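You operate a simulated robot arm through the tools that you are given. There is no shell and no other tool. Be economical: measure what you need, move in short steps, check, and stop when the job is done.

You are at the controls of a simulated robot arm. One attempt, no reset.

## Task
Seat the black disc, grease its top and stand the stem on it.
Fine: in the valve body; use the orange pad and the grease tin, and put the pad back. Set down upright: orange pad. A coat counts when it lies all over at full strength: go over it till it gets no stronger.

It is judged by the outcome, as a careful person would: the job done as asked, and still so three seconds after it is handed in. It fails if anything else is knocked over, pushed out of place, dropped, spilled or broken.

## Robot
A 6-joint arm with a two-finger parallel gripper, fixed in place. Base frame: the origin is at the foot of the arm, x ahead of it, y to its left, z up; the work surface is at about z = 840. Readings come in mm, degrees, newtons and seconds.
With the tool pointing down near the work surface it reaches from about 240 to 640 mm from the base axis. Its first joint turns from -66.0 to 66.0 degrees. Payload 2.7 kg.
The tool frame sits at the grasp point between the pads (the TCP): z along the fingers, y along the line on which they close. The tips reach 23 mm beyond it. Largest opening 94 mm; finger width 38, thickness 10; the body of the gripper, 54 by 96 mm, starts 39 mm behind the TCP.
Orientation is told as [roll, pitch, yaw] about the base's x, y, z axes, in that order, counted from this pose: with the fingers straight down and closing along the base's y, the tool's x points along the base's -x, its y along +y and its z along -z.

## Interface
- The arm moves only by the tool move_arm. Its argument "rows" is a list that holds one entry, the list of rows, each a list of 7 numbers: the shift along the base's x, y, z in cm, then the turn, a rotation vector about the base's x, y, z in degrees, then the closure in counts, from 0 (fully open) to 255 (shut). In form: [[[x, y, z, wx, wy, wz, fingers], ...]]. A call has 1 to 12 rows; each row shifts and turns the commanded pose from where the row before left it. Rows are played at 5 a second. More than 50 mm and 8.6 degrees between two rows, or a gripper value outside its range, and nothing of the call is played. A pose out of reach is approached as far as the arm can. The call stops where the force on the tool passes 70 N (or 10 N more than at its start, if that is more) or the arm is blocked; 0.2 s more then pass. The fingers move at their own pace (about 45 mm/s each) and stop on an object; they squeeze with about 31 N. The grip force told is the motor's: it shows also when the fingers shut on nothing. Time passes only in rows, and 0.2 s behind the last, so rows that do not move let the fingers close. The reply holds the time, the measured pose of the TCP, the force on the tool along the base axes, the opening and the grip force, in the units named above and with some noise, with the torque about the TCP (base axes, N m) and any sound that the robot's microphone picked up.
- Cameras (640 x 400 px; columns grow to the right, rows downward): "scene" is fixed at [82.2, -436.7, 1407.7]; the picture's right is [0.72, -0.70, 0.00], its down [-0.37, -0.38, -0.85] and it looks along [0.59, 0.61, -0.53] (base axes); focal length 367 px, centre (320, 200). "wrist" rides on the gripper at [86, 16, -75] in the tool frame; the picture's right is [-0.18, 0.98, 0.00], its down [-0.58, -0.11, -0.81] and it looks along [-0.79, -0.15, 0.59] (tool axes); focal length 243 px, centre (320, 200). There is no depth. A picture from a camera that has moved, and an enlarged one, comes with that camera's place and axes in the base frame and with its lens.
- capture(camera): a new picture of that camera. The clock stands still meanwhile.
- zoom(camera, box): a new picture of the part [left, top, right, bottom] of that camera's present view, enlarged. The clock stands still meanwhile.
- close_job(): hands the job in; it is judged then, once.

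Work in short steps. Places have to be worked out from the pictures, the camera data and where the tool is seen: move nearer, look again, correct. Check each grasp and each placing, and mend what went wrong. You have 120 turns and 64 pictures in all, those below and enlarged ones among them. Open the gripper and draw the arm clear of the work before you hand the job in, unless the task says otherwise; then end with one line.

The tools are called as name(argument=value, ...) on one line, values as JSON. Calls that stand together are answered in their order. move_arm: Moves the arm, as the interface text tells. Its arguments: {"type":"object","properties":{"rows":{"type":"array","items":{"type":"array","items":{"type":"array","items":{"type":"number"}}}}},"required":["rows"]} The other tools are called the same way: capture (camera) takes a picture; zoom (camera, box) takes an enlarged picture of a part of a camera's view; close_job () hands the job in.

At the start:

```text
time_s: 0.0
ee_pos: [453.0, 25.1, 1179.0]
ee_rot: [-0.1, -0.1, 0.1]
wrist_force: [-0.2, 0.2, -0.3]
ft_torque: [-0.02, 0.03, 0.01]
gripper_width: 94.0
grip_force: 0.1
```

scene: 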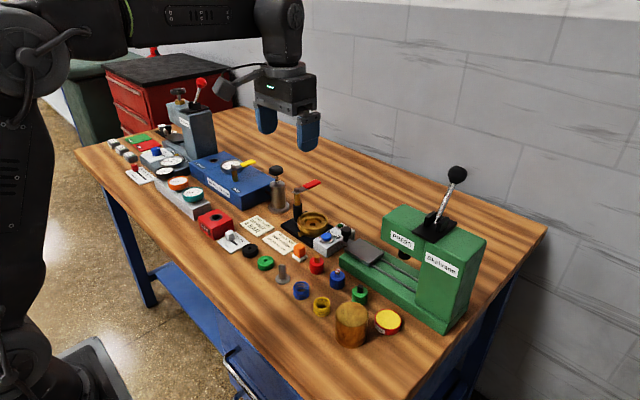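
wrist: 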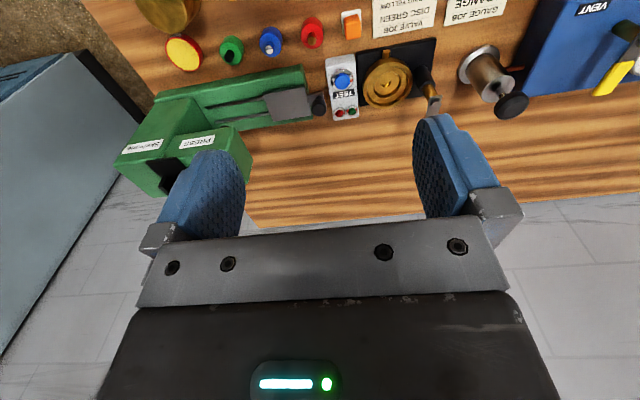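

I'll take closer looks at the bench items to identify disc, stem, valve body, pad and grease tin.

zoom(camera="scene", box=[190, 180, 350, 280])

zoom(camera="scene", box=[250, 240, 410, 340])

zoom(camera="wrist", box=[140, 0, 540, 130])

```text
4.00 times, centred on (270, 230) of scene
camera zoom: at [82.2, -436.7, 1407.7], right [0.72, -0.7, 0.0], down [-0.37, -0.38, -0.85], along [0.59, 0.61, -0.53], focal length 1468 px, centre (520, 80)
```

zoom: 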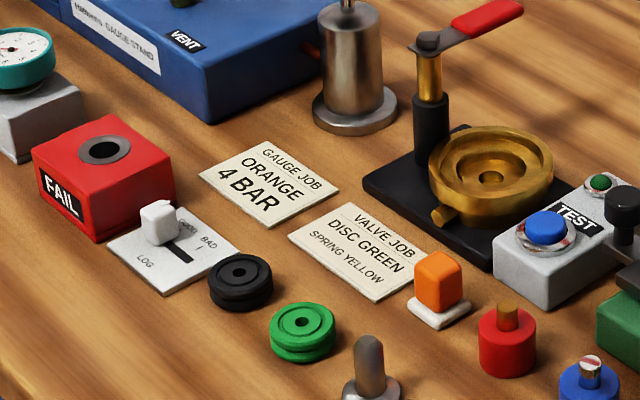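

```text
4.00 times, centred on (330, 290) of scene
camera zoom: at [82.2, -436.7, 1407.7], right [0.72, -0.7, 0.0], down [-0.37, -0.38, -0.85], along [0.59, 0.61, -0.53], focal length 1468 px, centre (280, -160)
```

zoom: 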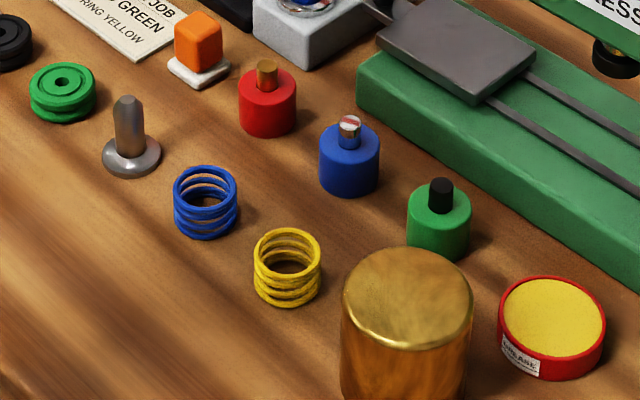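

```text
1.60 times, centred on (340, 65) of wrist
camera zoom: at [365.1, 41.4, 1253.4], right [0.18, 0.98, 0.0], down [0.58, -0.11, 0.81], along [0.79, -0.15, -0.59], focal length 388 px, centre (288, 416)
```

zoom: 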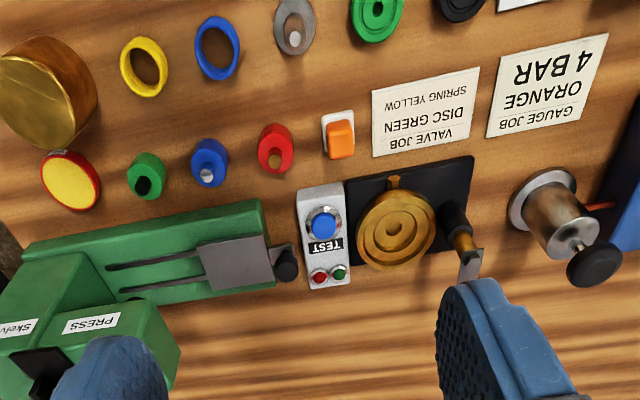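

The note says green, but the request is explicit: the black disc (about x 429, y 159). I estimate pad ≈ (502,67), stem ≈ (428,37), tin ≈ (492,-196), valve ≈ (600,128). I'll move lower and nearer to refine these.

move_arm(rows=[[[-2, 2.6, -3.2, 0, 0, 0, 0], [-2, 2.6, -3.2, 0, 0, 0, 0], [-2, 2.6, -3.2, 0, 0, 0, 0], [-2, 2.6, -3.2, 0, 0, 0, 0]]])

capture(camera="wrist")

```text
time_s: 1.0
ee_pos: [371.2, 129.9, 1051.5]
ee_rot: [-0.1, -0.1, 0.2]
wrist_force: [0.0, 0.1, 0.1]
ft_torque: [-0.03, 0.02, 0.0]
gripper_width: 94.0
grip_force: 0.1
```

```text
58 pictures are left
camera wrist: at [282.6, 145.5, 1125.3], right [0.18, 0.98, 0.0], down [0.58, -0.11, 0.81], along [0.79, -0.15, -0.59], focal length 243 px, centre (320, 200)
```

wrist: 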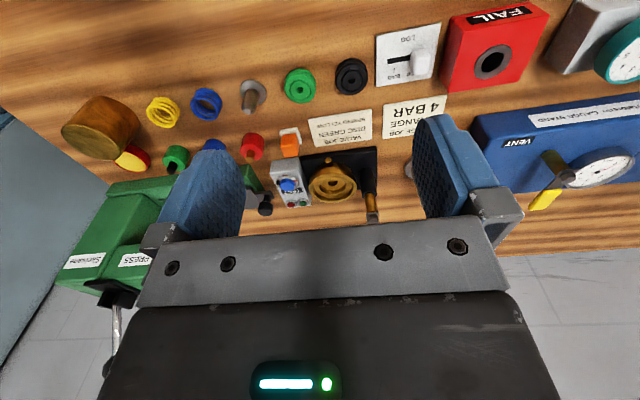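

Zoom for accurate locating of the disc, stem, pad and valve.

zoom(camera="wrist", box=[230, 50, 390, 150])

zoom(camera="wrist", box=[240, 130, 400, 230])

```text
4.00 times, centred on (310, 100) of wrist
camera zoom: at [282.6, 145.5, 1125.3], right [0.18, 0.98, 0.0], down [0.58, -0.11, 0.81], along [0.79, -0.15, -0.59], focal length 970 px, centre (360, 600)
```

zoom: 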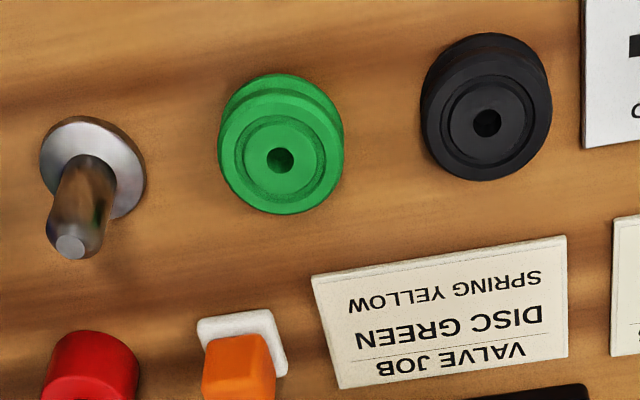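

```text
4.00 times, centred on (320, 180) of wrist
camera zoom: at [282.6, 145.5, 1125.3], right [0.18, 0.98, 0.0], down [0.58, -0.11, 0.81], along [0.79, -0.15, -0.59], focal length 970 px, centre (320, 280)
```

zoom: 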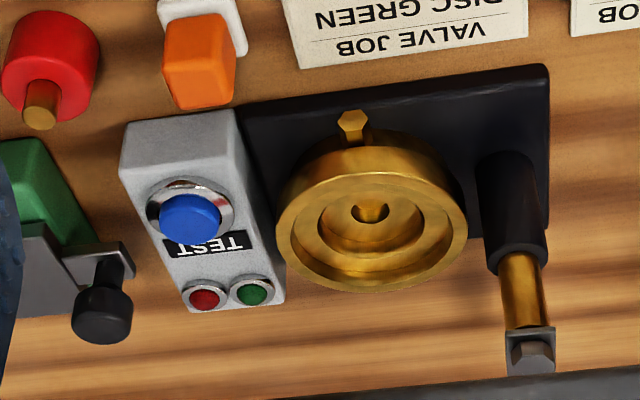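

The wrist view puts the black disc near (427,155), 36 mm wide, and the valve seat near (595,108) with a post close to +y. I'll yaw the tool +90° (fingers closing along x, camera toward -y) and hover above the disc.

move_arm(rows=[[[0.5, 0.23, -1.0, 0, 0, 8.18, 0], [0.5, 0.23, -1.0, 0, 0, 8.18, 0], [0.5, 0.23, -1.0, 0, 0, 8.18, 0], [0.5, 0.23, -1.0, 0, 0, 8.18, 0], [0.5, 0.23, -1.0, 0, 0, 8.18, 0], [0.5, 0.23, -1.0, 0, 0, 8.18, 0], [0.5, 0.23, -1.0, 0, 0, 8.18, 0], [0.5, 0.23, -1.0, 0, 0, 8.18, 0], [0.5, 0.23, -1.0, 0, 0, 8.18, 0], [0.5, 0.23, -1.0, 0, 0, 8.18, 0], [0.5, 0.23, -1.0, 0, 0, 8.18, 0], [0, 0, 0, 0, 0, 0, 0]]])

capture(camera="wrist")

```text
time_s: 3.6
ee_pos: [429.2, 153.7, 939.6]
ee_rot: [0.0, -0.1, 90.2]
wrist_force: [0.3, 0.0, 0.4]
ft_torque: [-0.01, 0.0, 0.01]
gripper_width: 94.1
grip_force: 0.1
```

```text
55 pictures are left
camera wrist: at [412.0, 68.1, 1014.3], right [-0.98, 0.18, 0.0], down [0.11, 0.58, 0.81], along [0.15, 0.79, -0.59], focal length 243 px, centre (320, 200)
```

wrist: 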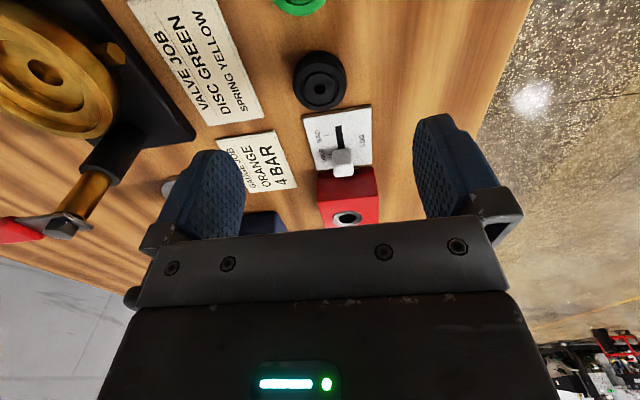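

The disc sits at about (427.6,153.8), almost directly below the TCP. Before choosing how high to grip, I'll look at the valve bowl and the disc enlarged.

zoom(camera="wrist", box=[0, 0, 160, 100])

zoom(camera="wrist", box=[280, 40, 360, 120])

```text
4.00 times, centred on (80, 50) of wrist
camera zoom: at [412.0, 68.1, 1014.3], right [-0.98, 0.18, 0.0], down [0.11, 0.58, 0.81], along [0.15, 0.79, -0.59], focal length 970 px, centre (1280, 800)
```

zoom: 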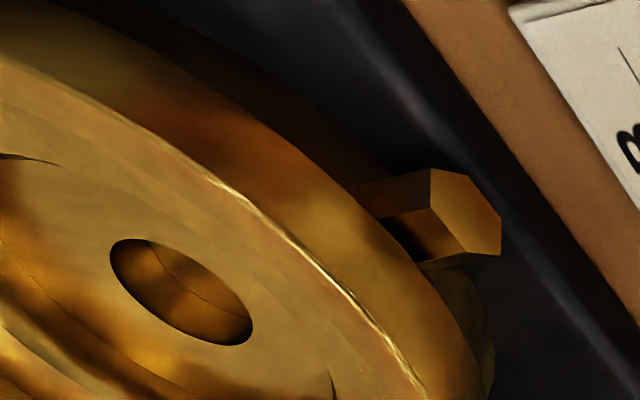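

```text
5.00 times, centred on (320, 80) of wrist
camera zoom: at [412.0, 68.1, 1014.3], right [-0.98, 0.18, 0.0], down [0.11, 0.58, 0.81], along [0.15, 0.79, -0.59], focal length 1213 px, centre (320, 800)
```

zoom: 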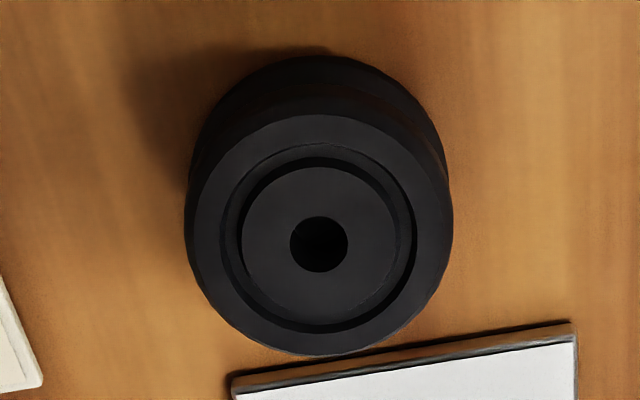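

The disc top appears at about z 854. I'll go down to TCP z≈869 (tips at 846) and close on its upper part.

move_arm(rows=[[[-0.15, 0, -2.5, 0, 0, 0, 0], [0, 0, -2.5, 0, 0, 0, 0], [0, 0, -2.0, 0, 0, 0, 0], [0, 0, 0, 0, 0, 0, 0]]])

capture(camera="wrist")

```text
time_s: 4.6
ee_pos: [428.6, 153.0, 870.3]
ee_rot: [0.1, 0.0, 90.1]
wrist_force: [-0.1, 0.2, 0.2]
ft_torque: [0.0, 0.03, -0.01]
gripper_width: 94.1
grip_force: 0.2
```

```text
52 pictures are left
camera wrist: at [411.0, 67.1, 945.2], right [-0.98, 0.18, 0.0], down [0.11, 0.58, 0.81], along [0.15, 0.79, -0.59], focal length 243 px, centre (320, 200)
```

wrist: 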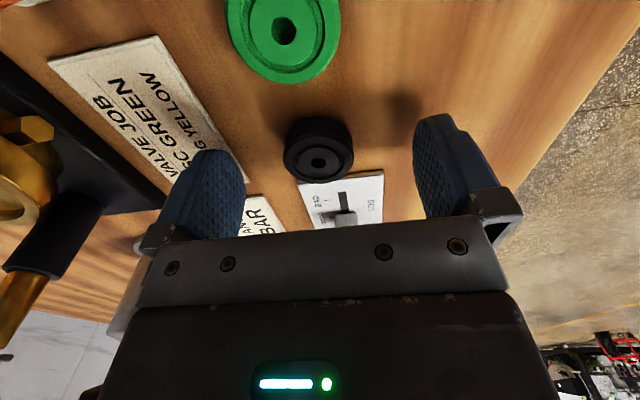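

Disc centered between the fingers. Closing.

move_arm(rows=[[[0, 0, 0, 0, 0, 0, 255], [0, 0, 0, 0, 0, 0, 255], [0, 0, 0, 0, 0, 0, 255], [0, 0, 0, 0, 0, 0, 255], [0, 0, 0, 0, 0, 0, 255]]])

```text
time_s: 5.8
ee_pos: [428.6, 153.0, 871.5]
ee_rot: [0.0, -0.1, 90.1]
wrist_force: [-0.7, 0.4, -0.6]
ft_torque: [-0.02, 0.03, 0.0]
gripper_width: 34.9
grip_force: 31.0
```

Held at 34.9 mm. Lifting to z≈960 and checking.

move_arm(rows=[[[0, 0, 3, 0, 0, 0, 255], [0, 0, 3, 0, 0, 0, 255], [0, 0, 3, 0, 0, 0, 255], [0, 0, 0, 0, 0, 0, 255]]])

capture(camera="wrist")

```text
time_s: 6.8
ee_pos: [427.5, 153.4, 960.4]
ee_rot: [0.1, -0.2, 90.1]
wrist_force: [0.5, -0.5, 0.5]
ft_torque: [0.01, 0.02, -0.02]
gripper_width: 34.7
grip_force: 31.3
```

```text
51 pictures are left
camera wrist: at [410.1, 66.9, 1034.6], right [-0.98, 0.18, 0.0], down [0.11, 0.58, 0.81], along [0.15, 0.79, -0.59], focal length 243 px, centre (320, 200)
```

wrist: 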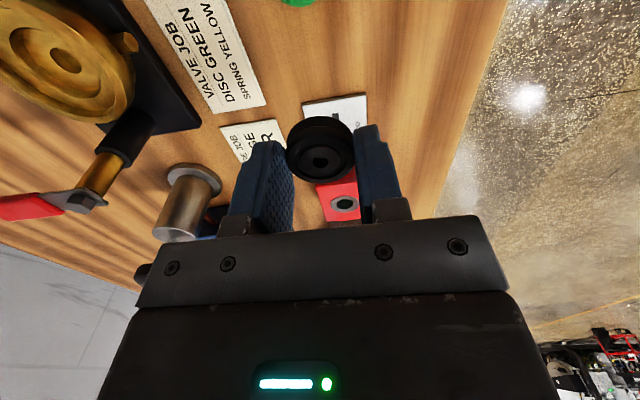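

Disc is held level. Moving to (596,50,960), just short of the valve on the camera side, to measure the bowl.

move_arm(rows=[[[2, -3.5, 0.2, 0, 0, 0, 255], [3.4, -3.4, 0, 0, 0, 0, 255], [3.5, -3.4, 0, 0, 0, 0, 255], [4, 0, 0, 0, 0, 0, 255], [3.9, 0, 0, 0, 0, 0, 255], [0, 0, 0, 0, 0, 0, 255]]])

capture(camera="wrist")

```text
time_s: 8.2
ee_pos: [596.1, 49.6, 964.8]
ee_rot: [0.1, 0.0, 90.0]
wrist_force: [0.3, 0.0, -0.6]
ft_torque: [0.04, 0.02, -0.01]
gripper_width: 35.0
grip_force: 30.9
```

```text
50 pictures are left
camera wrist: at [577.3, -37.1, 1038.7], right [-0.98, 0.18, 0.0], down [0.11, 0.58, 0.81], along [0.15, 0.79, -0.59], focal length 243 px, centre (320, 200)
```

wrist: 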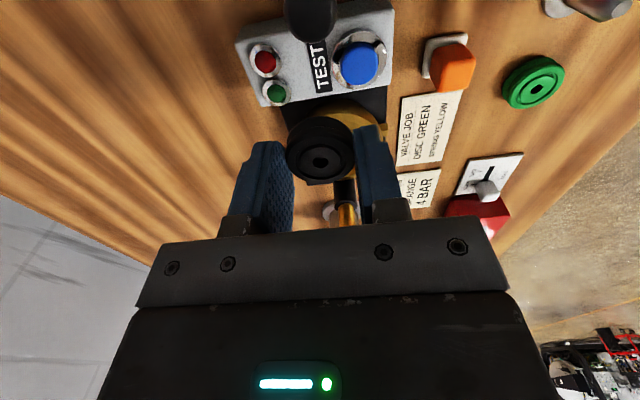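

The held disc hides the bowl. I'll go up and over it, to (596,110,1015), to see it in the upper part of the picture.

move_arm(rows=[[[0, 0, 3, 0, 0, 0, 255], [0, 3, 2, 0, 0, 0, 255], [0, 3, 0, 0, 0, 0, 255], [0, 0, 0, 0, 0, 0, 255]]])

zoom(camera="wrist", box=[220, 0, 420, 125])

zoom(camera="scene", box=[260, 150, 388, 260])

```text
time_s: 9.2
ee_pos: [595.6, 111.5, 1009.7]
ee_rot: [0.1, -0.1, 90.2]
wrist_force: [0.7, -0.6, 0.7]
ft_torque: [-0.02, -0.02, -0.03]
gripper_width: 34.5
grip_force: 31.5
```

```text
3.20 times, centred on (320, 62) of wrist
camera zoom: at [577.8, 24.3, 1084.8], right [-0.98, 0.18, 0.0], down [0.11, 0.58, 0.81], along [0.15, 0.79, -0.59], focal length 776 px, centre (320, 640)
```

zoom: 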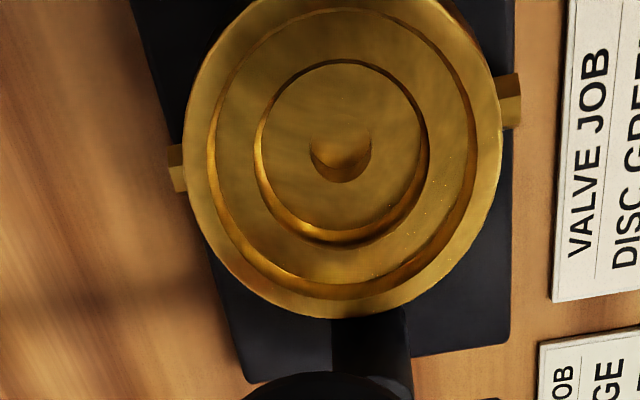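

```text
3.64 times, centred on (324, 205) of scene
camera zoom: at [82.2, -436.6, 1407.7], right [0.72, -0.7, 0.0], down [-0.37, -0.38, -0.85], along [0.59, 0.61, -0.53], focal length 1334 px, centre (306, 182)
```

zoom: 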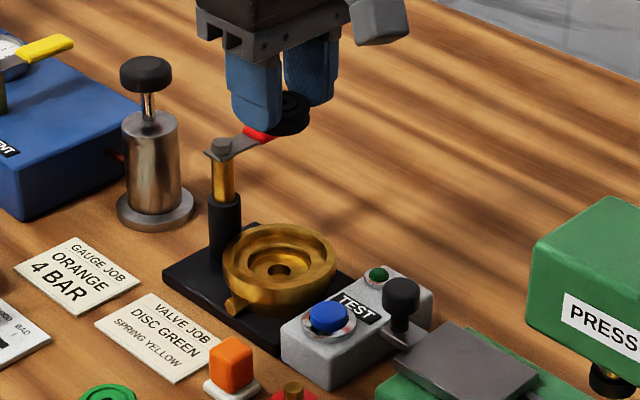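

The bowl is stepped: wide bowl Ø≈66, seat recess Ø≈44 and a centre hole; relative to the TCP the hole is offset about (-5,+2) mm. Correcting and lowering to TCP z≈920 for another look.

move_arm(rows=[[[-0.5, 0.2, -3, 0, 0, 0, 255], [0, 0, -3, 0, 0, 0, 255], [0, 0, -3, 0, 0, 0, 255], [0, 0, 0, 0, 0, 0, 255]]])

zoom(camera="wrist", box=[220, 60, 420, 185])

zoom(camera="scene", box=[270, 165, 366, 240])

```text
time_s: 10.2
ee_pos: [592.2, 112.7, 920.2]
ee_rot: [-0.1, -0.1, 90.1]
wrist_force: [-0.1, 0.0, 0.2]
ft_torque: [0.0, -0.03, -0.02]
gripper_width: 35.1
grip_force: 31.7
```

```text
3.20 times, centred on (320, 122) of wrist
camera zoom: at [574.2, 26.1, 994.3], right [-0.98, 0.18, 0.0], down [0.11, 0.58, 0.81], along [0.15, 0.79, -0.59], focal length 776 px, centre (320, 448)
```

zoom: 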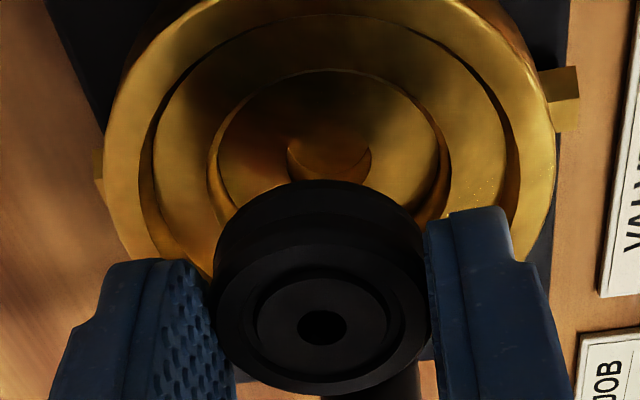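

```text
5.33 times, centred on (318, 202) of scene
camera zoom: at [82.2, -436.7, 1407.7], right [0.72, -0.7, 0.0], down [-0.37, -0.38, -0.85], along [0.59, 0.61, -0.53], focal length 1957 px, centre (331, 187)
```

zoom: 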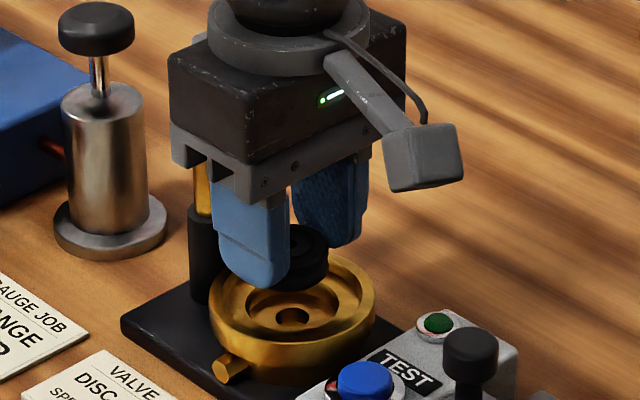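

Comparing the held disc with the bowl rings, the disc is about 2 mm too far in +x and +y. I'll correct that and lower to just above the recess.

move_arm(rows=[[[-0.17, -0.2, 0, 0, 0, 0, 255], [0, 0, -1.0, 0, 0, 0, 255], [0, 0, -1.0, 0, 0, 0, 255], [0, 0, 0, 0, 0, 0, 255]]])

zoom(camera="wrist", box=[220, 80, 420, 205])

zoom(camera="scene", box=[290, 190, 354, 240])

```text
time_s: 11.2
ee_pos: [589.6, 110.7, 902.6]
ee_rot: [0.0, 0.1, 90.1]
wrist_force: [0.6, -4.0, 5.6]
ft_torque: [0.06, 0.13, 0.04]
gripper_width: 34.8
grip_force: 31.2
```

```text
3.20 times, centred on (320, 142) of wrist
camera zoom: at [571.1, 24.1, 976.9], right [-0.98, 0.18, 0.0], down [0.11, 0.58, 0.81], along [0.15, 0.79, -0.59], focal length 776 px, centre (320, 384)
```

zoom: 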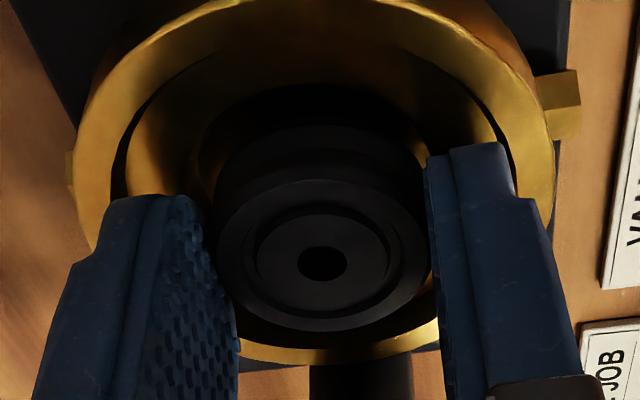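

```text
8.00 times, centred on (322, 215) of scene
camera zoom: at [82.1, -436.8, 1407.7], right [0.72, -0.7, 0.0], down [-0.37, -0.38, -0.85], along [0.59, 0.61, -0.53], focal length 2936 px, centre (304, 80)
```

zoom: 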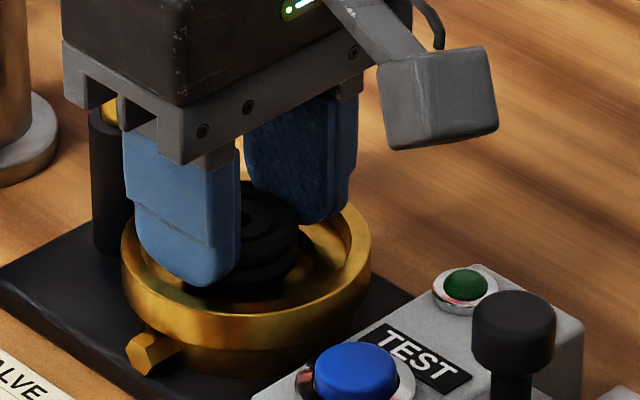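

A light contact (5.6 N up, -4 N in y) came early: the body is taller than I judged (rim ≈ 880), so the disc is likely on the recess's +y edge. I'll lift slightly and shift -3.5 mm in y.

move_arm(rows=[[[0, 0, 0.8, 0, 0, 0, 255], [0, -0.35, 0, 0, 0, 0, 255], [0, 0, 0, 0, 0, 0, 255]]])

zoom(camera="wrist", box=[220, 60, 420, 185])

zoom(camera="scene", box=[290, 190, 354, 240])

```text
time_s: 12.0
ee_pos: [588.2, 108.2, 910.4]
ee_rot: [0.0, -0.1, 90.1]
wrist_force: [-0.8, 0.2, -0.1]
ft_torque: [-0.02, -0.02, 0.0]
gripper_width: 34.7
grip_force: 30.6
```

```text
3.20 times, centred on (320, 122) of wrist
camera zoom: at [569.8, 21.8, 985.0], right [-0.98, 0.18, 0.0], down [0.11, 0.58, 0.81], along [0.15, 0.79, -0.59], focal length 776 px, centre (320, 448)
```

zoom: 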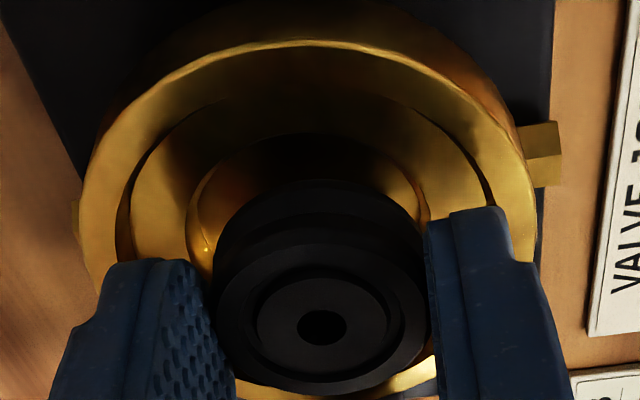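

```text
8.00 times, centred on (322, 215) of scene
camera zoom: at [82.2, -436.7, 1407.7], right [0.72, -0.7, 0.0], down [-0.37, -0.38, -0.85], along [0.59, 0.61, -0.53], focal length 2936 px, centre (304, 80)
```

zoom: 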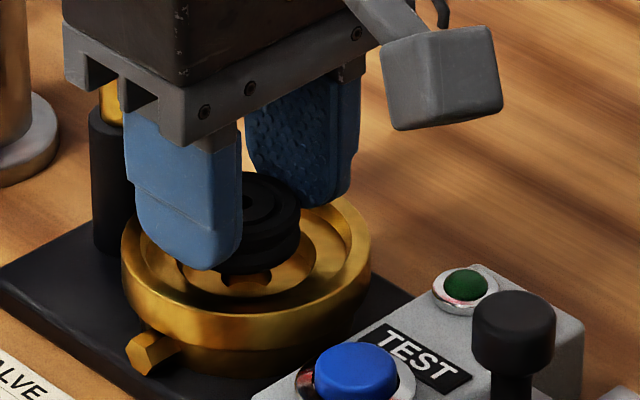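

The recess now shows about 2.4 mm toward +x of the disc, and the scene columns tell me y should go back +2 mm. The torque suggests the -x finger's corner brushed the rim. Re-centring and lowering gently.

move_arm(rows=[[[0.27, 0.2, 0, 0, 0, 0, 255], [0, 0, -0.4, 0, 0, 0, 255], [0, 0, -0.4, 0, 0, 0, 255], [0, 0, 0, 0, 0, 0, 255]]])

zoom(camera="wrist", box=[220, 60, 420, 185])

zoom(camera="scene", box=[290, 190, 354, 240])

```text
time_s: 13.0
ee_pos: [591.5, 109.5, 902.9]
ee_rot: [0.0, -0.1, 90.2]
wrist_force: [-0.7, -0.3, -0.4]
ft_torque: [0.01, -0.02, 0.0]
gripper_width: 35.0
grip_force: 31.1
```

```text
3.20 times, centred on (320, 122) of wrist
camera zoom: at [573.3, 23.4, 977.0], right [-0.98, 0.18, 0.0], down [0.11, 0.58, 0.81], along [0.15, 0.79, -0.59], focal length 776 px, centre (320, 448)
```

zoom: 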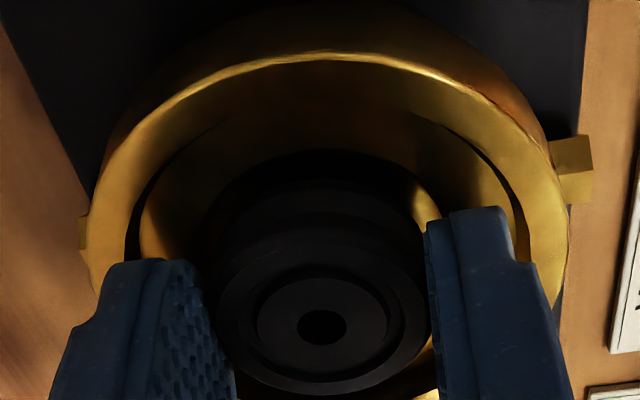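

```text
8.00 times, centred on (322, 215) of scene
camera zoom: at [82.2, -436.7, 1407.7], right [0.72, -0.7, 0.0], down [-0.37, -0.38, -0.85], along [0.59, 0.61, -0.53], focal length 2936 px, centre (304, 80)
```

zoom: 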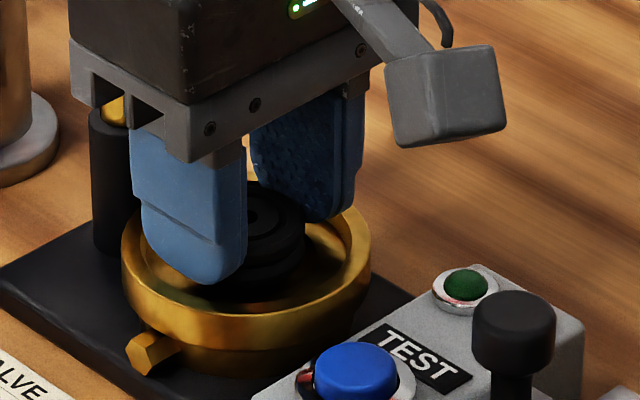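

No contact now; the disc is about 1.3 mm too far +x per both cameras. I'll correct that and lower in small steps.

move_arm(rows=[[[-0.13, 0, 0, 0, 0, 0, 255], [0, 0, -0.2, 0, 0, 0, 255], [0, 0, -0.2, 0, 0, 0, 255], [0, 0, -0.2, 0, 0, 0, 255], [0, 0, 0, 0, 0, 0, 255]]])

```text
time_s: 14.2
ee_pos: [590.0, 110.1, 901.2]
ee_rot: [-0.2, -0.2, 90.1]
wrist_force: [-20.8, -5.3, 36.1]
ft_torque: [0.53, -0.51, 0.19]
gripper_width: 33.9
grip_force: 31.6
```

36 N with torque pointing to the +x finger's +y corner on the rim; earlier it was the -x finger's +y corner. So x is right and the tool is a bit too far in +y. Lifting, shifting -2 mm in y, and lowering again.

move_arm(rows=[[[0, 0, 0.6, 0, 0, 0, 255], [0, -0.2, 0, 0, 0, 0, 255], [0, 0, -0.2, 0, 0, 0, 255], [0, 0, -0.2, 0, 0, 0, 255], [0, 0, -0.2, 0, 0, 0, 255], [0, 0, 0, 0, 0, 0, 255]]])

```text
time_s: 15.6
ee_pos: [590.9, 108.3, 901.8]
ee_rot: [-0.3, -0.1, 90.2]
wrist_force: [-9.8, -0.4, 28.9]
ft_torque: [0.5, -0.09, 0.52]
gripper_width: 34.6
grip_force: 31.0
```

Contact remains on the +y side (≈ +18 mm). I'll look before moving further.

move_arm(rows=[[[0, 0, 0.6, 0, 0, 0, 255], [0, 0, 0, 0, 0, 0, 255]]])

zoom(camera="wrist", box=[220, 75, 420, 200])

zoom(camera="scene", box=[295, 195, 347, 235])

```text
time_s: 16.2
ee_pos: [590.8, 107.3, 899.9]
ee_rot: [0.2, -0.1, 90.0]
wrist_force: [3.0, 1.8, 2.6]
ft_torque: [0.09, -0.07, -0.05]
gripper_width: 34.2
grip_force: 31.4
```

```text
3.20 times, centred on (320, 138) of wrist
camera zoom: at [572.2, 21.0, 974.7], right [-0.98, 0.18, 0.0], down [0.11, 0.58, 0.81], along [0.15, 0.79, -0.59], focal length 776 px, centre (320, 400)
```

zoom: 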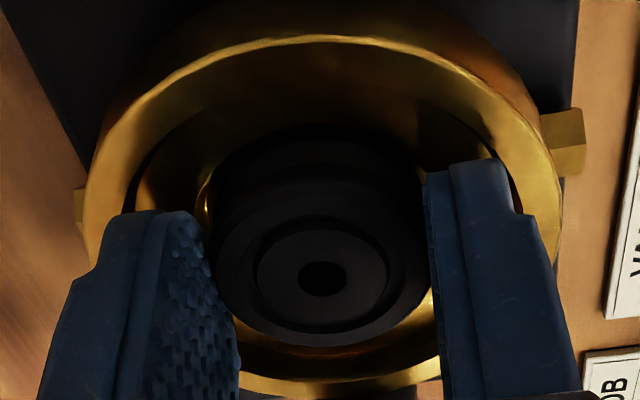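

```text
10.00 times, centred on (321, 215) of scene
camera zoom: at [82.2, -436.6, 1407.7], right [0.72, -0.7, 0.0], down [-0.37, -0.38, -0.85], along [0.59, 0.61, -0.53], focal length 3670 px, centre (310, 50)
```

zoom: 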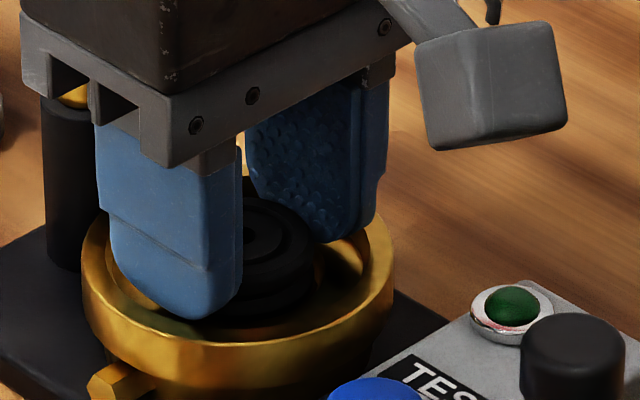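

Here (y≈107) the tool sits lower with almost no force. I'll probe down gently once more from here to see where contact comes.

move_arm(rows=[[[0, -0.1, -0.15, 0, 0, 0, 255], [0, 0, -0.15, 0, 0, 0, 255], [0, 0, 0, 0, 0, 0, 255]]])

```text
time_s: 17.0
ee_pos: [590.5, 107.4, 900.3]
ee_rot: [-0.1, 0.0, 90.1]
wrist_force: [-0.5, -0.3, 9.0]
ft_torque: [0.16, 0.12, 0.08]
gripper_width: 34.5
grip_force: 31.2
```

Contact repeats at the same height (TCP z≈900), so either the tips or the disc edge lands on a flat. I'd rather regrip: hold the disc only by its upper edge and centred in y. Returning the disc to its original spot on the bench.

move_arm(rows=[[[0, 0, 4, 0, 0, 0, 255], [0, 0, 4, 0, 0, 0, 255], [-4, 0, 0, 0, 0, 0, 255], [-4, 1, 0, 0, 0, 0, 255], [-4, 1.8, 0, 0, 0, 0, 255], [-4.2, 1.8, 0, 0, 0, 0, 255], [0, 0, -4, 0, 0, 0, 255], [0, 0, -4, 0, 0, 0, 255], [0, 0, -2, 0, 0, 0, 255], [0, 0, 0, 0, 0, 0, 255]]])

capture(camera="wrist")

```text
time_s: 19.2
ee_pos: [427.4, 155.0, 880.1]
ee_rot: [0.0, -0.1, 90.2]
wrist_force: [-0.1, 0.5, -0.1]
ft_torque: [0.01, 0.06, 0.01]
gripper_width: 34.8
grip_force: 31.3
```

```text
37 pictures are left
camera wrist: at [409.2, 68.8, 954.9], right [-0.98, 0.18, 0.0], down [0.11, 0.58, 0.81], along [0.15, 0.79, -0.59], focal length 243 px, centre (320, 200)
```

wrist: 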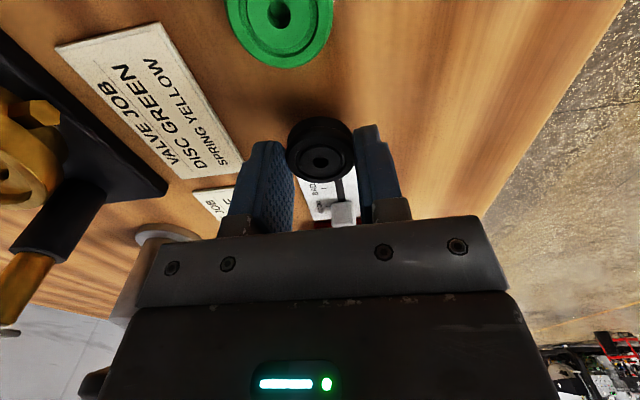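

Lowering to touch the bench and feel the contact.

move_arm(rows=[[[0, 0, -0.5, 0, 0, 0, 255], [0, 0, -0.3, 0, 0, 0, 255], [0, 0, -0.1, 0, 0, 0, 255], [0, 0, 0, 0, 0, 0, 255]]])

```text
time_s: 20.2
ee_pos: [427.5, 153.5, 871.0]
ee_rot: [-0.1, 0.0, 90.1]
wrist_force: [-0.1, 0.5, 0.1]
ft_torque: [-0.03, -0.01, 0.01]
gripper_width: 34.6
grip_force: 31.0
```

move_arm(rows=[[[0, 0, -0.1, 0, 0, 0, 255], [0, 0, -0.1, 0, 0, 0, 255], [0, 0, 0, 0, 0, 0, 255]]])

```text
time_s: 21.0
ee_pos: [428.9, 153.2, 871.3]
ee_rot: [-0.1, -0.1, 90.0]
wrist_force: [-4.9, -7.3, 29.5]
ft_torque: [-0.19, 0.18, 0.01]
gripper_width: 34.3
grip_force: 30.9
```

Bench contact at TCP 871, pressure centre near the disc middle, so it sits flat and nearly centred. I'll release it and look at the bowl unobstructed from above before regripping.

move_arm(rows=[[[0, 0, 0.1, 0, 0, 0, 0], [0, 0, 0, 0, 0, 0, 0], [0, 0, 3, 0, 0, 0, 0], [0, 0, 5, 0, 0, 0, 100], [0, 0, 3, 0, 0, 0, 100], [4.2, -1.8, 0, 0, 0, 0, 100], [4, -1.8, 0, 0, 0, 0, 100], [4, -1, 0, 0, 0, 0, 100], [4, 0, 0, 0, 0, 0, 100], [0, 0, -3, 0, 0, 0, 100], [0, 0, 0, 0, 0, 0, 100]]])

zoom(camera="wrist", box=[220, 60, 420, 185])

zoom(camera="scene", box=[290, 180, 354, 240])

```text
time_s: 23.4
ee_pos: [593.2, 107.9, 949.6]
ee_rot: [0.1, -0.1, 90.1]
wrist_force: [0.6, 0.1, 0.1]
ft_torque: [-0.01, 0.02, -0.02]
gripper_width: 56.9
grip_force: 0.0
```

```text
3.20 times, centred on (320, 122) of wrist
camera zoom: at [576.2, 20.7, 1024.1], right [-0.98, 0.18, 0.0], down [0.11, 0.58, 0.81], along [0.15, 0.79, -0.59], focal length 776 px, centre (320, 448)
```

zoom: 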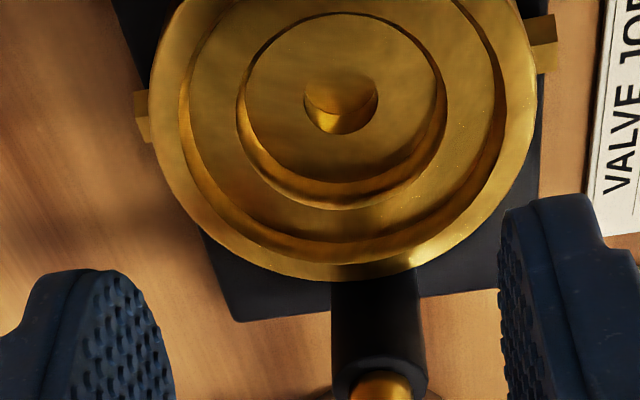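

```text
6.67 times, centred on (322, 210) of scene
camera zoom: at [82.2, -436.7, 1407.7], right [0.72, -0.7, 0.0], down [-0.37, -0.38, -0.85], along [0.59, 0.61, -0.53], focal length 2447 px, centre (307, 133)
```

zoom: 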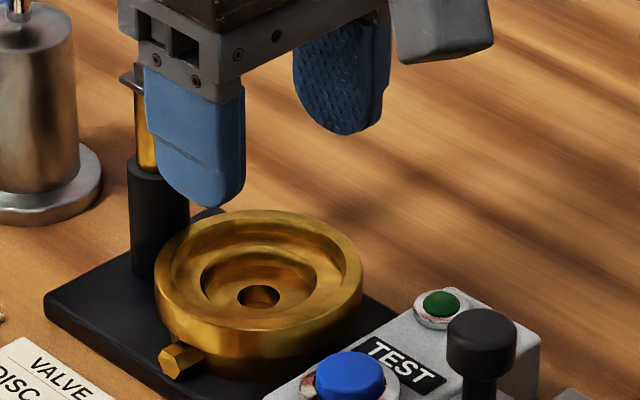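

Unobstructed, the rings give: rim z≈878, bowl floor ≈872, seat ≈863, centre ≈ (589.7,112.7). I'll regrip the disc about 2 mm further +y and 3 mm higher, so only its upper edge is held.

move_arm(rows=[[[0, 0, 3, 0, 0, 0, 80], [-4, 0, 0, 0, 0, 0, 80], [-4, 1, 0, 0, 0, 0, 80], [-4, 1.9, 0, 0, 0, 0, 80], [-4.2, 1.9, 0, 0, 0, 0, 80], [0, 0, -4, 0, 0, 0, 80], [0, 0, -4, 0, 0, 0, 80], [0, 0, -2.7, 0, 0, 0, 80], [0, 0, 0, 0, 0, 0, 80]]])

zoom(camera="wrist", box=[220, 75, 420, 200])

```text
time_s: 25.4
ee_pos: [428.0, 156.4, 872.6]
ee_rot: [0.1, -0.1, 90.1]
wrist_force: [-0.3, 0.2, 0.8]
ft_torque: [0.03, -0.02, -0.04]
gripper_width: 64.4
grip_force: 0.1
```

```text
3.20 times, centred on (320, 138) of wrist
camera zoom: at [409.1, 69.7, 946.5], right [-0.98, 0.18, 0.0], down [0.11, 0.58, 0.81], along [0.15, 0.79, -0.59], focal length 776 px, centre (320, 400)
```

zoom: 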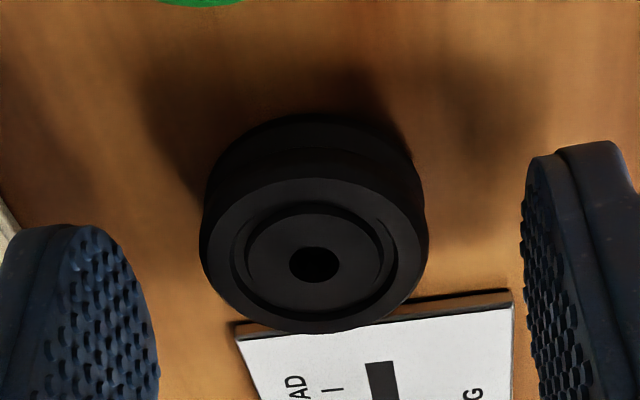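

Disc centred enough between the fingers; closing and lifting.

move_arm(rows=[[[0, 0, 0, 0, 0, 0, 255], [0, 0, 0, 0, 0, 0, 255], [0, 0, 0, 0, 0, 0, 255], [0, 0, 0, 0, 0, 0, 255], [0, 0, 2, 0, 0, 0, 255], [0, 0, 4, 0, 0, 0, 255], [0, 0, 4, 0, 0, 0, 255], [0, 0, 0, 0, 0, 0, 255]]])

zoom(camera="wrist", box=[220, 75, 420, 200])

```text
time_s: 27.2
ee_pos: [426.3, 154.8, 970.4]
ee_rot: [0.1, -0.2, 90.1]
wrist_force: [-1.0, 0.4, -0.3]
ft_torque: [-0.01, 0.0, -0.03]
gripper_width: 34.9
grip_force: 30.9
```

```text
3.20 times, centred on (320, 138) of wrist
camera zoom: at [408.8, 67.6, 1045.2], right [-0.98, 0.18, 0.0], down [0.11, 0.58, 0.81], along [0.15, 0.79, -0.59], focal length 776 px, centre (320, 400)
```

zoom: 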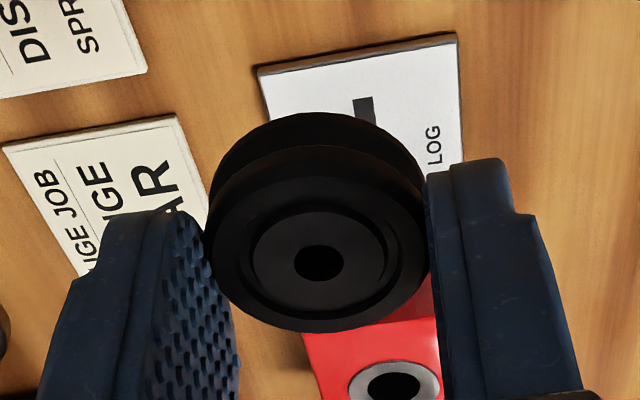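

Held by the upper edge now. Moving to the computed valve centre, stopping just above the rim.

move_arm(rows=[[[4, -1, 0.5, 0, 0, 0, 255], [4, -1.7, 0, 0, 0, 0, 255], [4, -1.7, 0, 0, 0, 0, 255], [3.8, 0, 0, 0, 0, 0, 255], [0, 0, -3, 0, 0, 0, 255], [0, 0, -3, 0, 0, 0, 255], [0, 0, 0, 0, 0, 0, 255]]])

zoom(camera="wrist", box=[220, 60, 420, 185])

zoom(camera="scene", box=[290, 190, 354, 240])

```text
time_s: 28.8
ee_pos: [585.9, 110.9, 919.7]
ee_rot: [0.1, -0.2, 90.1]
wrist_force: [0.3, -0.1, 0.3]
ft_torque: [0.02, 0.02, -0.03]
gripper_width: 34.5
grip_force: 31.4
```

```text
3.20 times, centred on (320, 122) of wrist
camera zoom: at [567.7, 24.3, 995.1], right [-0.98, 0.18, 0.0], down [0.11, 0.58, 0.81], along [0.15, 0.79, -0.59], focal length 776 px, centre (320, 448)
```

zoom: 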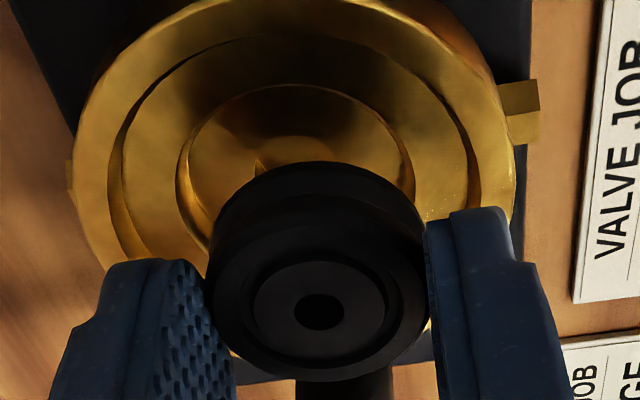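

```text
8.00 times, centred on (322, 215) of scene
camera zoom: at [82.2, -436.7, 1407.7], right [0.72, -0.7, 0.0], down [-0.37, -0.38, -0.85], along [0.59, 0.61, -0.53], focal length 2936 px, centre (304, 80)
```

zoom: 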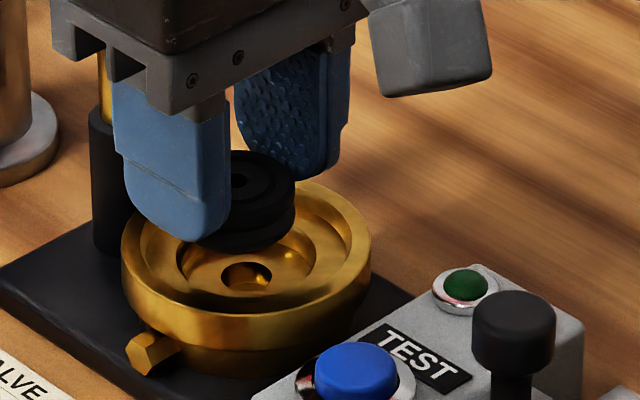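

Disc is 4.8 mm short in x and 1.8 mm in y by the two views. Correcting, then lowering 8 mm and checking again.

move_arm(rows=[[[0.46, 0.18, 0, 0, 0, 0, 255], [0, 0, -0.4, 0, 0, 0, 255], [0, 0, -0.4, 0, 0, 0, 255], [0, 0, 0, 0, 0, 0, 255]]])

zoom(camera="wrist", box=[220, 60, 420, 185])

zoom(camera="scene", box=[290, 190, 354, 240])

```text
time_s: 29.8
ee_pos: [591.1, 111.9, 909.8]
ee_rot: [0.1, -0.1, 90.1]
wrist_force: [-0.6, -1.2, 0.0]
ft_torque: [-0.02, 0.01, -0.02]
gripper_width: 34.6
grip_force: 30.8
```

```text
3.20 times, centred on (320, 122) of wrist
camera zoom: at [572.9, 26.1, 984.7], right [-0.98, 0.18, 0.0], down [0.11, 0.58, 0.81], along [0.15, 0.79, -0.59], focal length 776 px, centre (320, 448)
```

zoom: 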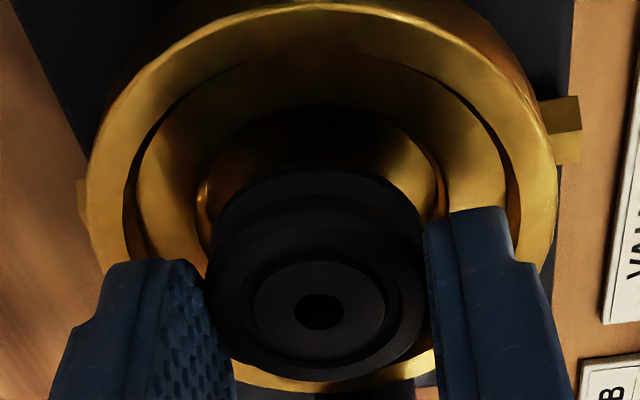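

```text
8.00 times, centred on (322, 215) of scene
camera zoom: at [82.2, -436.7, 1407.7], right [0.72, -0.7, 0.0], down [-0.37, -0.38, -0.85], along [0.59, 0.61, -0.53], focal length 2936 px, centre (304, 80)
```

zoom: 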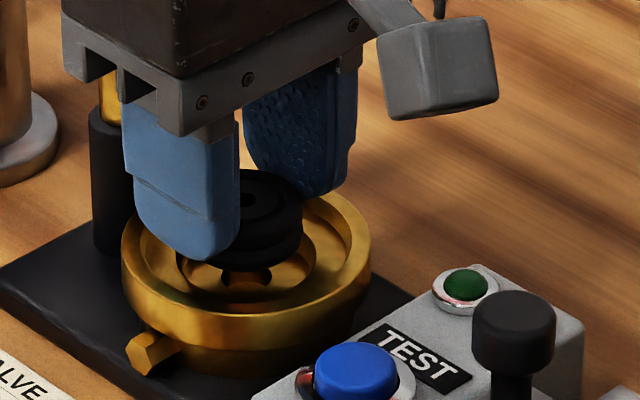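

Both views now show the disc centred (columns 319/320 and 246/246). Lowering in 2 mm steps.

move_arm(rows=[[[0, 0, -0.2, 0, 0, 0, 255], [0, 0, -0.2, 0, 0, 0, 255], [0, 0, -0.2, 0, 0, 0, 255], [0, 0, -0.2, 0, 0, 0, 255], [0, 0, 0, 0, 0, 0, 255]]])

```text
time_s: 31.0
ee_pos: [589.9, 112.5, 903.1]
ee_rot: [0.0, -0.1, 90.1]
wrist_force: [-1.6, -0.9, 2.0]
ft_torque: [0.05, -0.01, 0.04]
gripper_width: 34.8
grip_force: 31.2
```

move_arm(rows=[[[0, 0, -0.15, 0, 0, 0, 255], [0, 0, -0.15, 0, 0, 0, 255], [0, 0, 0, 0, 0, 0, 255]]])

```text
time_s: 31.8
ee_pos: [590.6, 112.3, 901.9]
ee_rot: [-0.2, -0.2, 90.2]
wrist_force: [-17.4, -7.8, 28.2]
ft_torque: [0.36, -0.38, 0.07]
gripper_width: 34.0
grip_force: 31.4
```

Same stop height as before even with the higher grip, so it is the finger corner (+x,+y) that meets the rim, not the disc. The disc bottom is already in the recess. I'll ease in -x/-y by about 1 mm as the reaction suggests and try to go lower.

move_arm(rows=[[[0, 0, 0.3, 0, 0, 0, 255], [-0.08, -0.15, 0, 0, 0, 0, 255], [0, 0, -0.15, 0, 0, 0, 255], [0, 0, -0.15, 0, 0, 0, 255], [0, 0, 0, 0, 0, 0, 255]]])

zoom(camera="wrist", box=[220, 75, 420, 200])

zoom(camera="scene", box=[290, 185, 354, 235])

```text
time_s: 33.0
ee_pos: [589.2, 111.5, 903.3]
ee_rot: [-0.3, -0.3, 90.1]
wrist_force: [3.0, 4.0, 24.3]
ft_torque: [0.51, -0.73, 0.06]
gripper_width: 34.9
grip_force: 31.0
```

```text
3.20 times, centred on (320, 138) of wrist
camera zoom: at [572.1, 25.8, 976.7], right [-0.98, 0.18, -0.01], down [0.1, 0.58, 0.81], along [0.15, 0.8, -0.59], focal length 776 px, centre (320, 400)
```

zoom: 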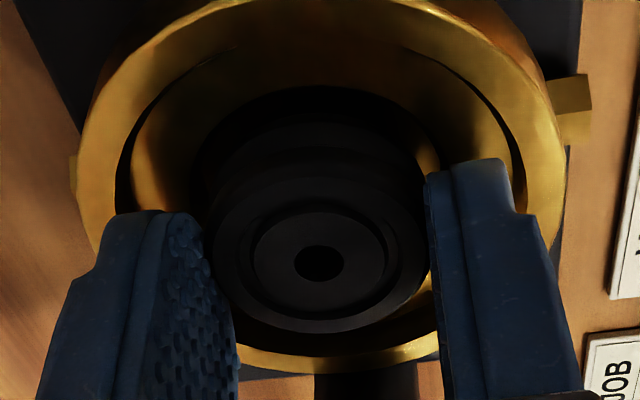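

```text
8.00 times, centred on (322, 210) of scene
camera zoom: at [81.8, -436.7, 1407.7], right [0.72, -0.7, 0.0], down [-0.37, -0.38, -0.85], along [0.59, 0.61, -0.53], focal length 2936 px, centre (304, 120)
```

zoom: 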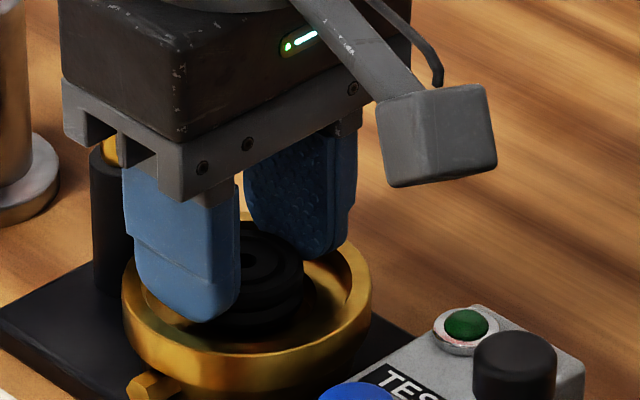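

The contact point (≈ +26,+18, 4 mm above the tip) confirms finger width just doesn't fit deeper in the bowl. The disc is already entering the recess, so I'll back off 2 mm, centre by (-0.9,-0.9) mm and open just a little so that it settles the last millimetres guided by the recess.

move_arm(rows=[[[-0.05, -0.05, 0.35, 0, 0, 0, 255], [-0.04, -0.04, 0, 0, 0, 0, 255], [0, 0, -0.1, 0, 0, 0, 255], [0, 0, 0, 0, 0, 0, 255], [0, 0, 0, 0, 0, 0, 152], [0, 0, 0, 0, 0, 0, 152], [0, 0, 0, 0, 0, 0, 152]]])

zoom(camera="wrist", box=[220, 75, 420, 200])

```text
time_s: 34.6
ee_pos: [589.3, 110.1, 902.7]
ee_rot: [0.0, -0.1, 90.1]
wrist_force: [14.9, 5.2, 11.2]
ft_torque: [0.3, -0.02, -0.43]
gripper_width: 35.9
grip_force: 0.0
```

```text
3.20 times, centred on (320, 138) of wrist
camera zoom: at [571.4, 23.6, 976.6], right [-0.98, 0.18, 0.0], down [0.11, 0.58, 0.81], along [0.15, 0.79, -0.59], focal length 776 px, centre (320, 400)
```

zoom: 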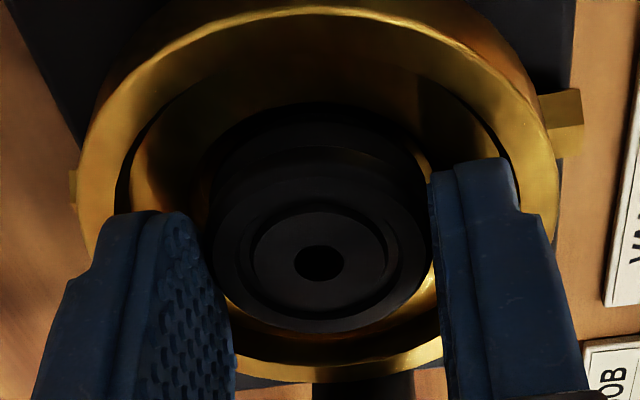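

The grip is released (35.9 mm) but a finger pushes the rim. I'll raise 3 mm and, once free, open slightly more and look.

move_arm(rows=[[[0.03, 0, 0.2, 0, 0, 0, 152], [0, 0, 0.2, 0, 0, 0, 152], [0, 0, 0, 0, 0, 0, 145], [0, 0, 0, 0, 0, 0, 145]]])

zoom(camera="wrist", box=[220, 75, 420, 200])

```text
time_s: 35.6
ee_pos: [588.9, 108.7, 906.3]
ee_rot: [0.2, -0.1, 90.0]
wrist_force: [1.3, -0.6, -0.4]
ft_torque: [0.02, 0.02, 0.02]
gripper_width: 40.5
grip_force: 0.0
```

```text
3.20 times, centred on (320, 138) of wrist
camera zoom: at [569.8, 23.3, 979.9], right [-0.98, 0.18, 0.0], down [0.11, 0.58, 0.81], along [0.15, 0.79, -0.59], focal length 776 px, centre (320, 400)
```

zoom: 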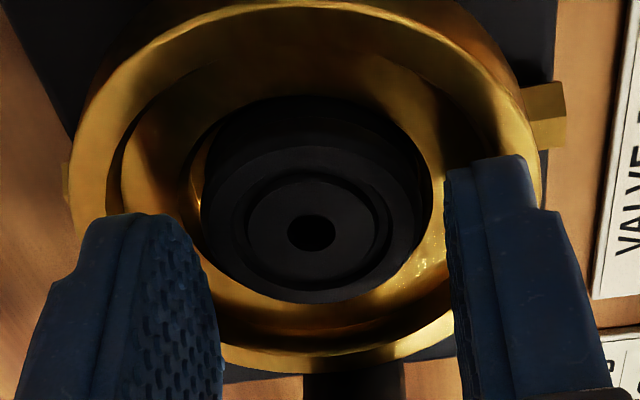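

The disc has settled in the recess and fingers are free. Lifting clear to look from above.

move_arm(rows=[[[0, 0, 2, 0, 0, 0, 145], [0, 0, 4, 0, 0, 0, 145], [0, 0, 2, 0, 0, 0, 100], [0, 0, 0, 0, 0, 0, 100]]])

zoom(camera="wrist", box=[220, 15, 420, 140])

```text
time_s: 36.6
ee_pos: [589.1, 110.3, 987.4]
ee_rot: [0.2, -0.1, 90.1]
wrist_force: [0.0, -1.0, -0.4]
ft_torque: [0.0, -0.04, -0.04]
gripper_width: 57.2
grip_force: 0.0
```

```text
3.20 times, centred on (320, 78) of wrist
camera zoom: at [571.1, 25.2, 1061.7], right [-0.98, 0.18, 0.0], down [0.11, 0.58, 0.81], along [0.15, 0.79, -0.59], focal length 776 px, centre (320, 592)
```

zoom: 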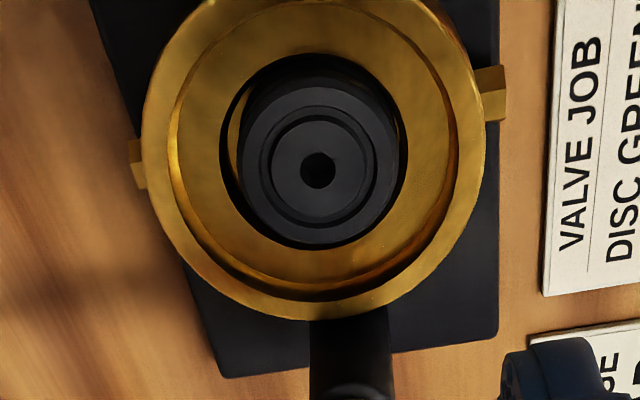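

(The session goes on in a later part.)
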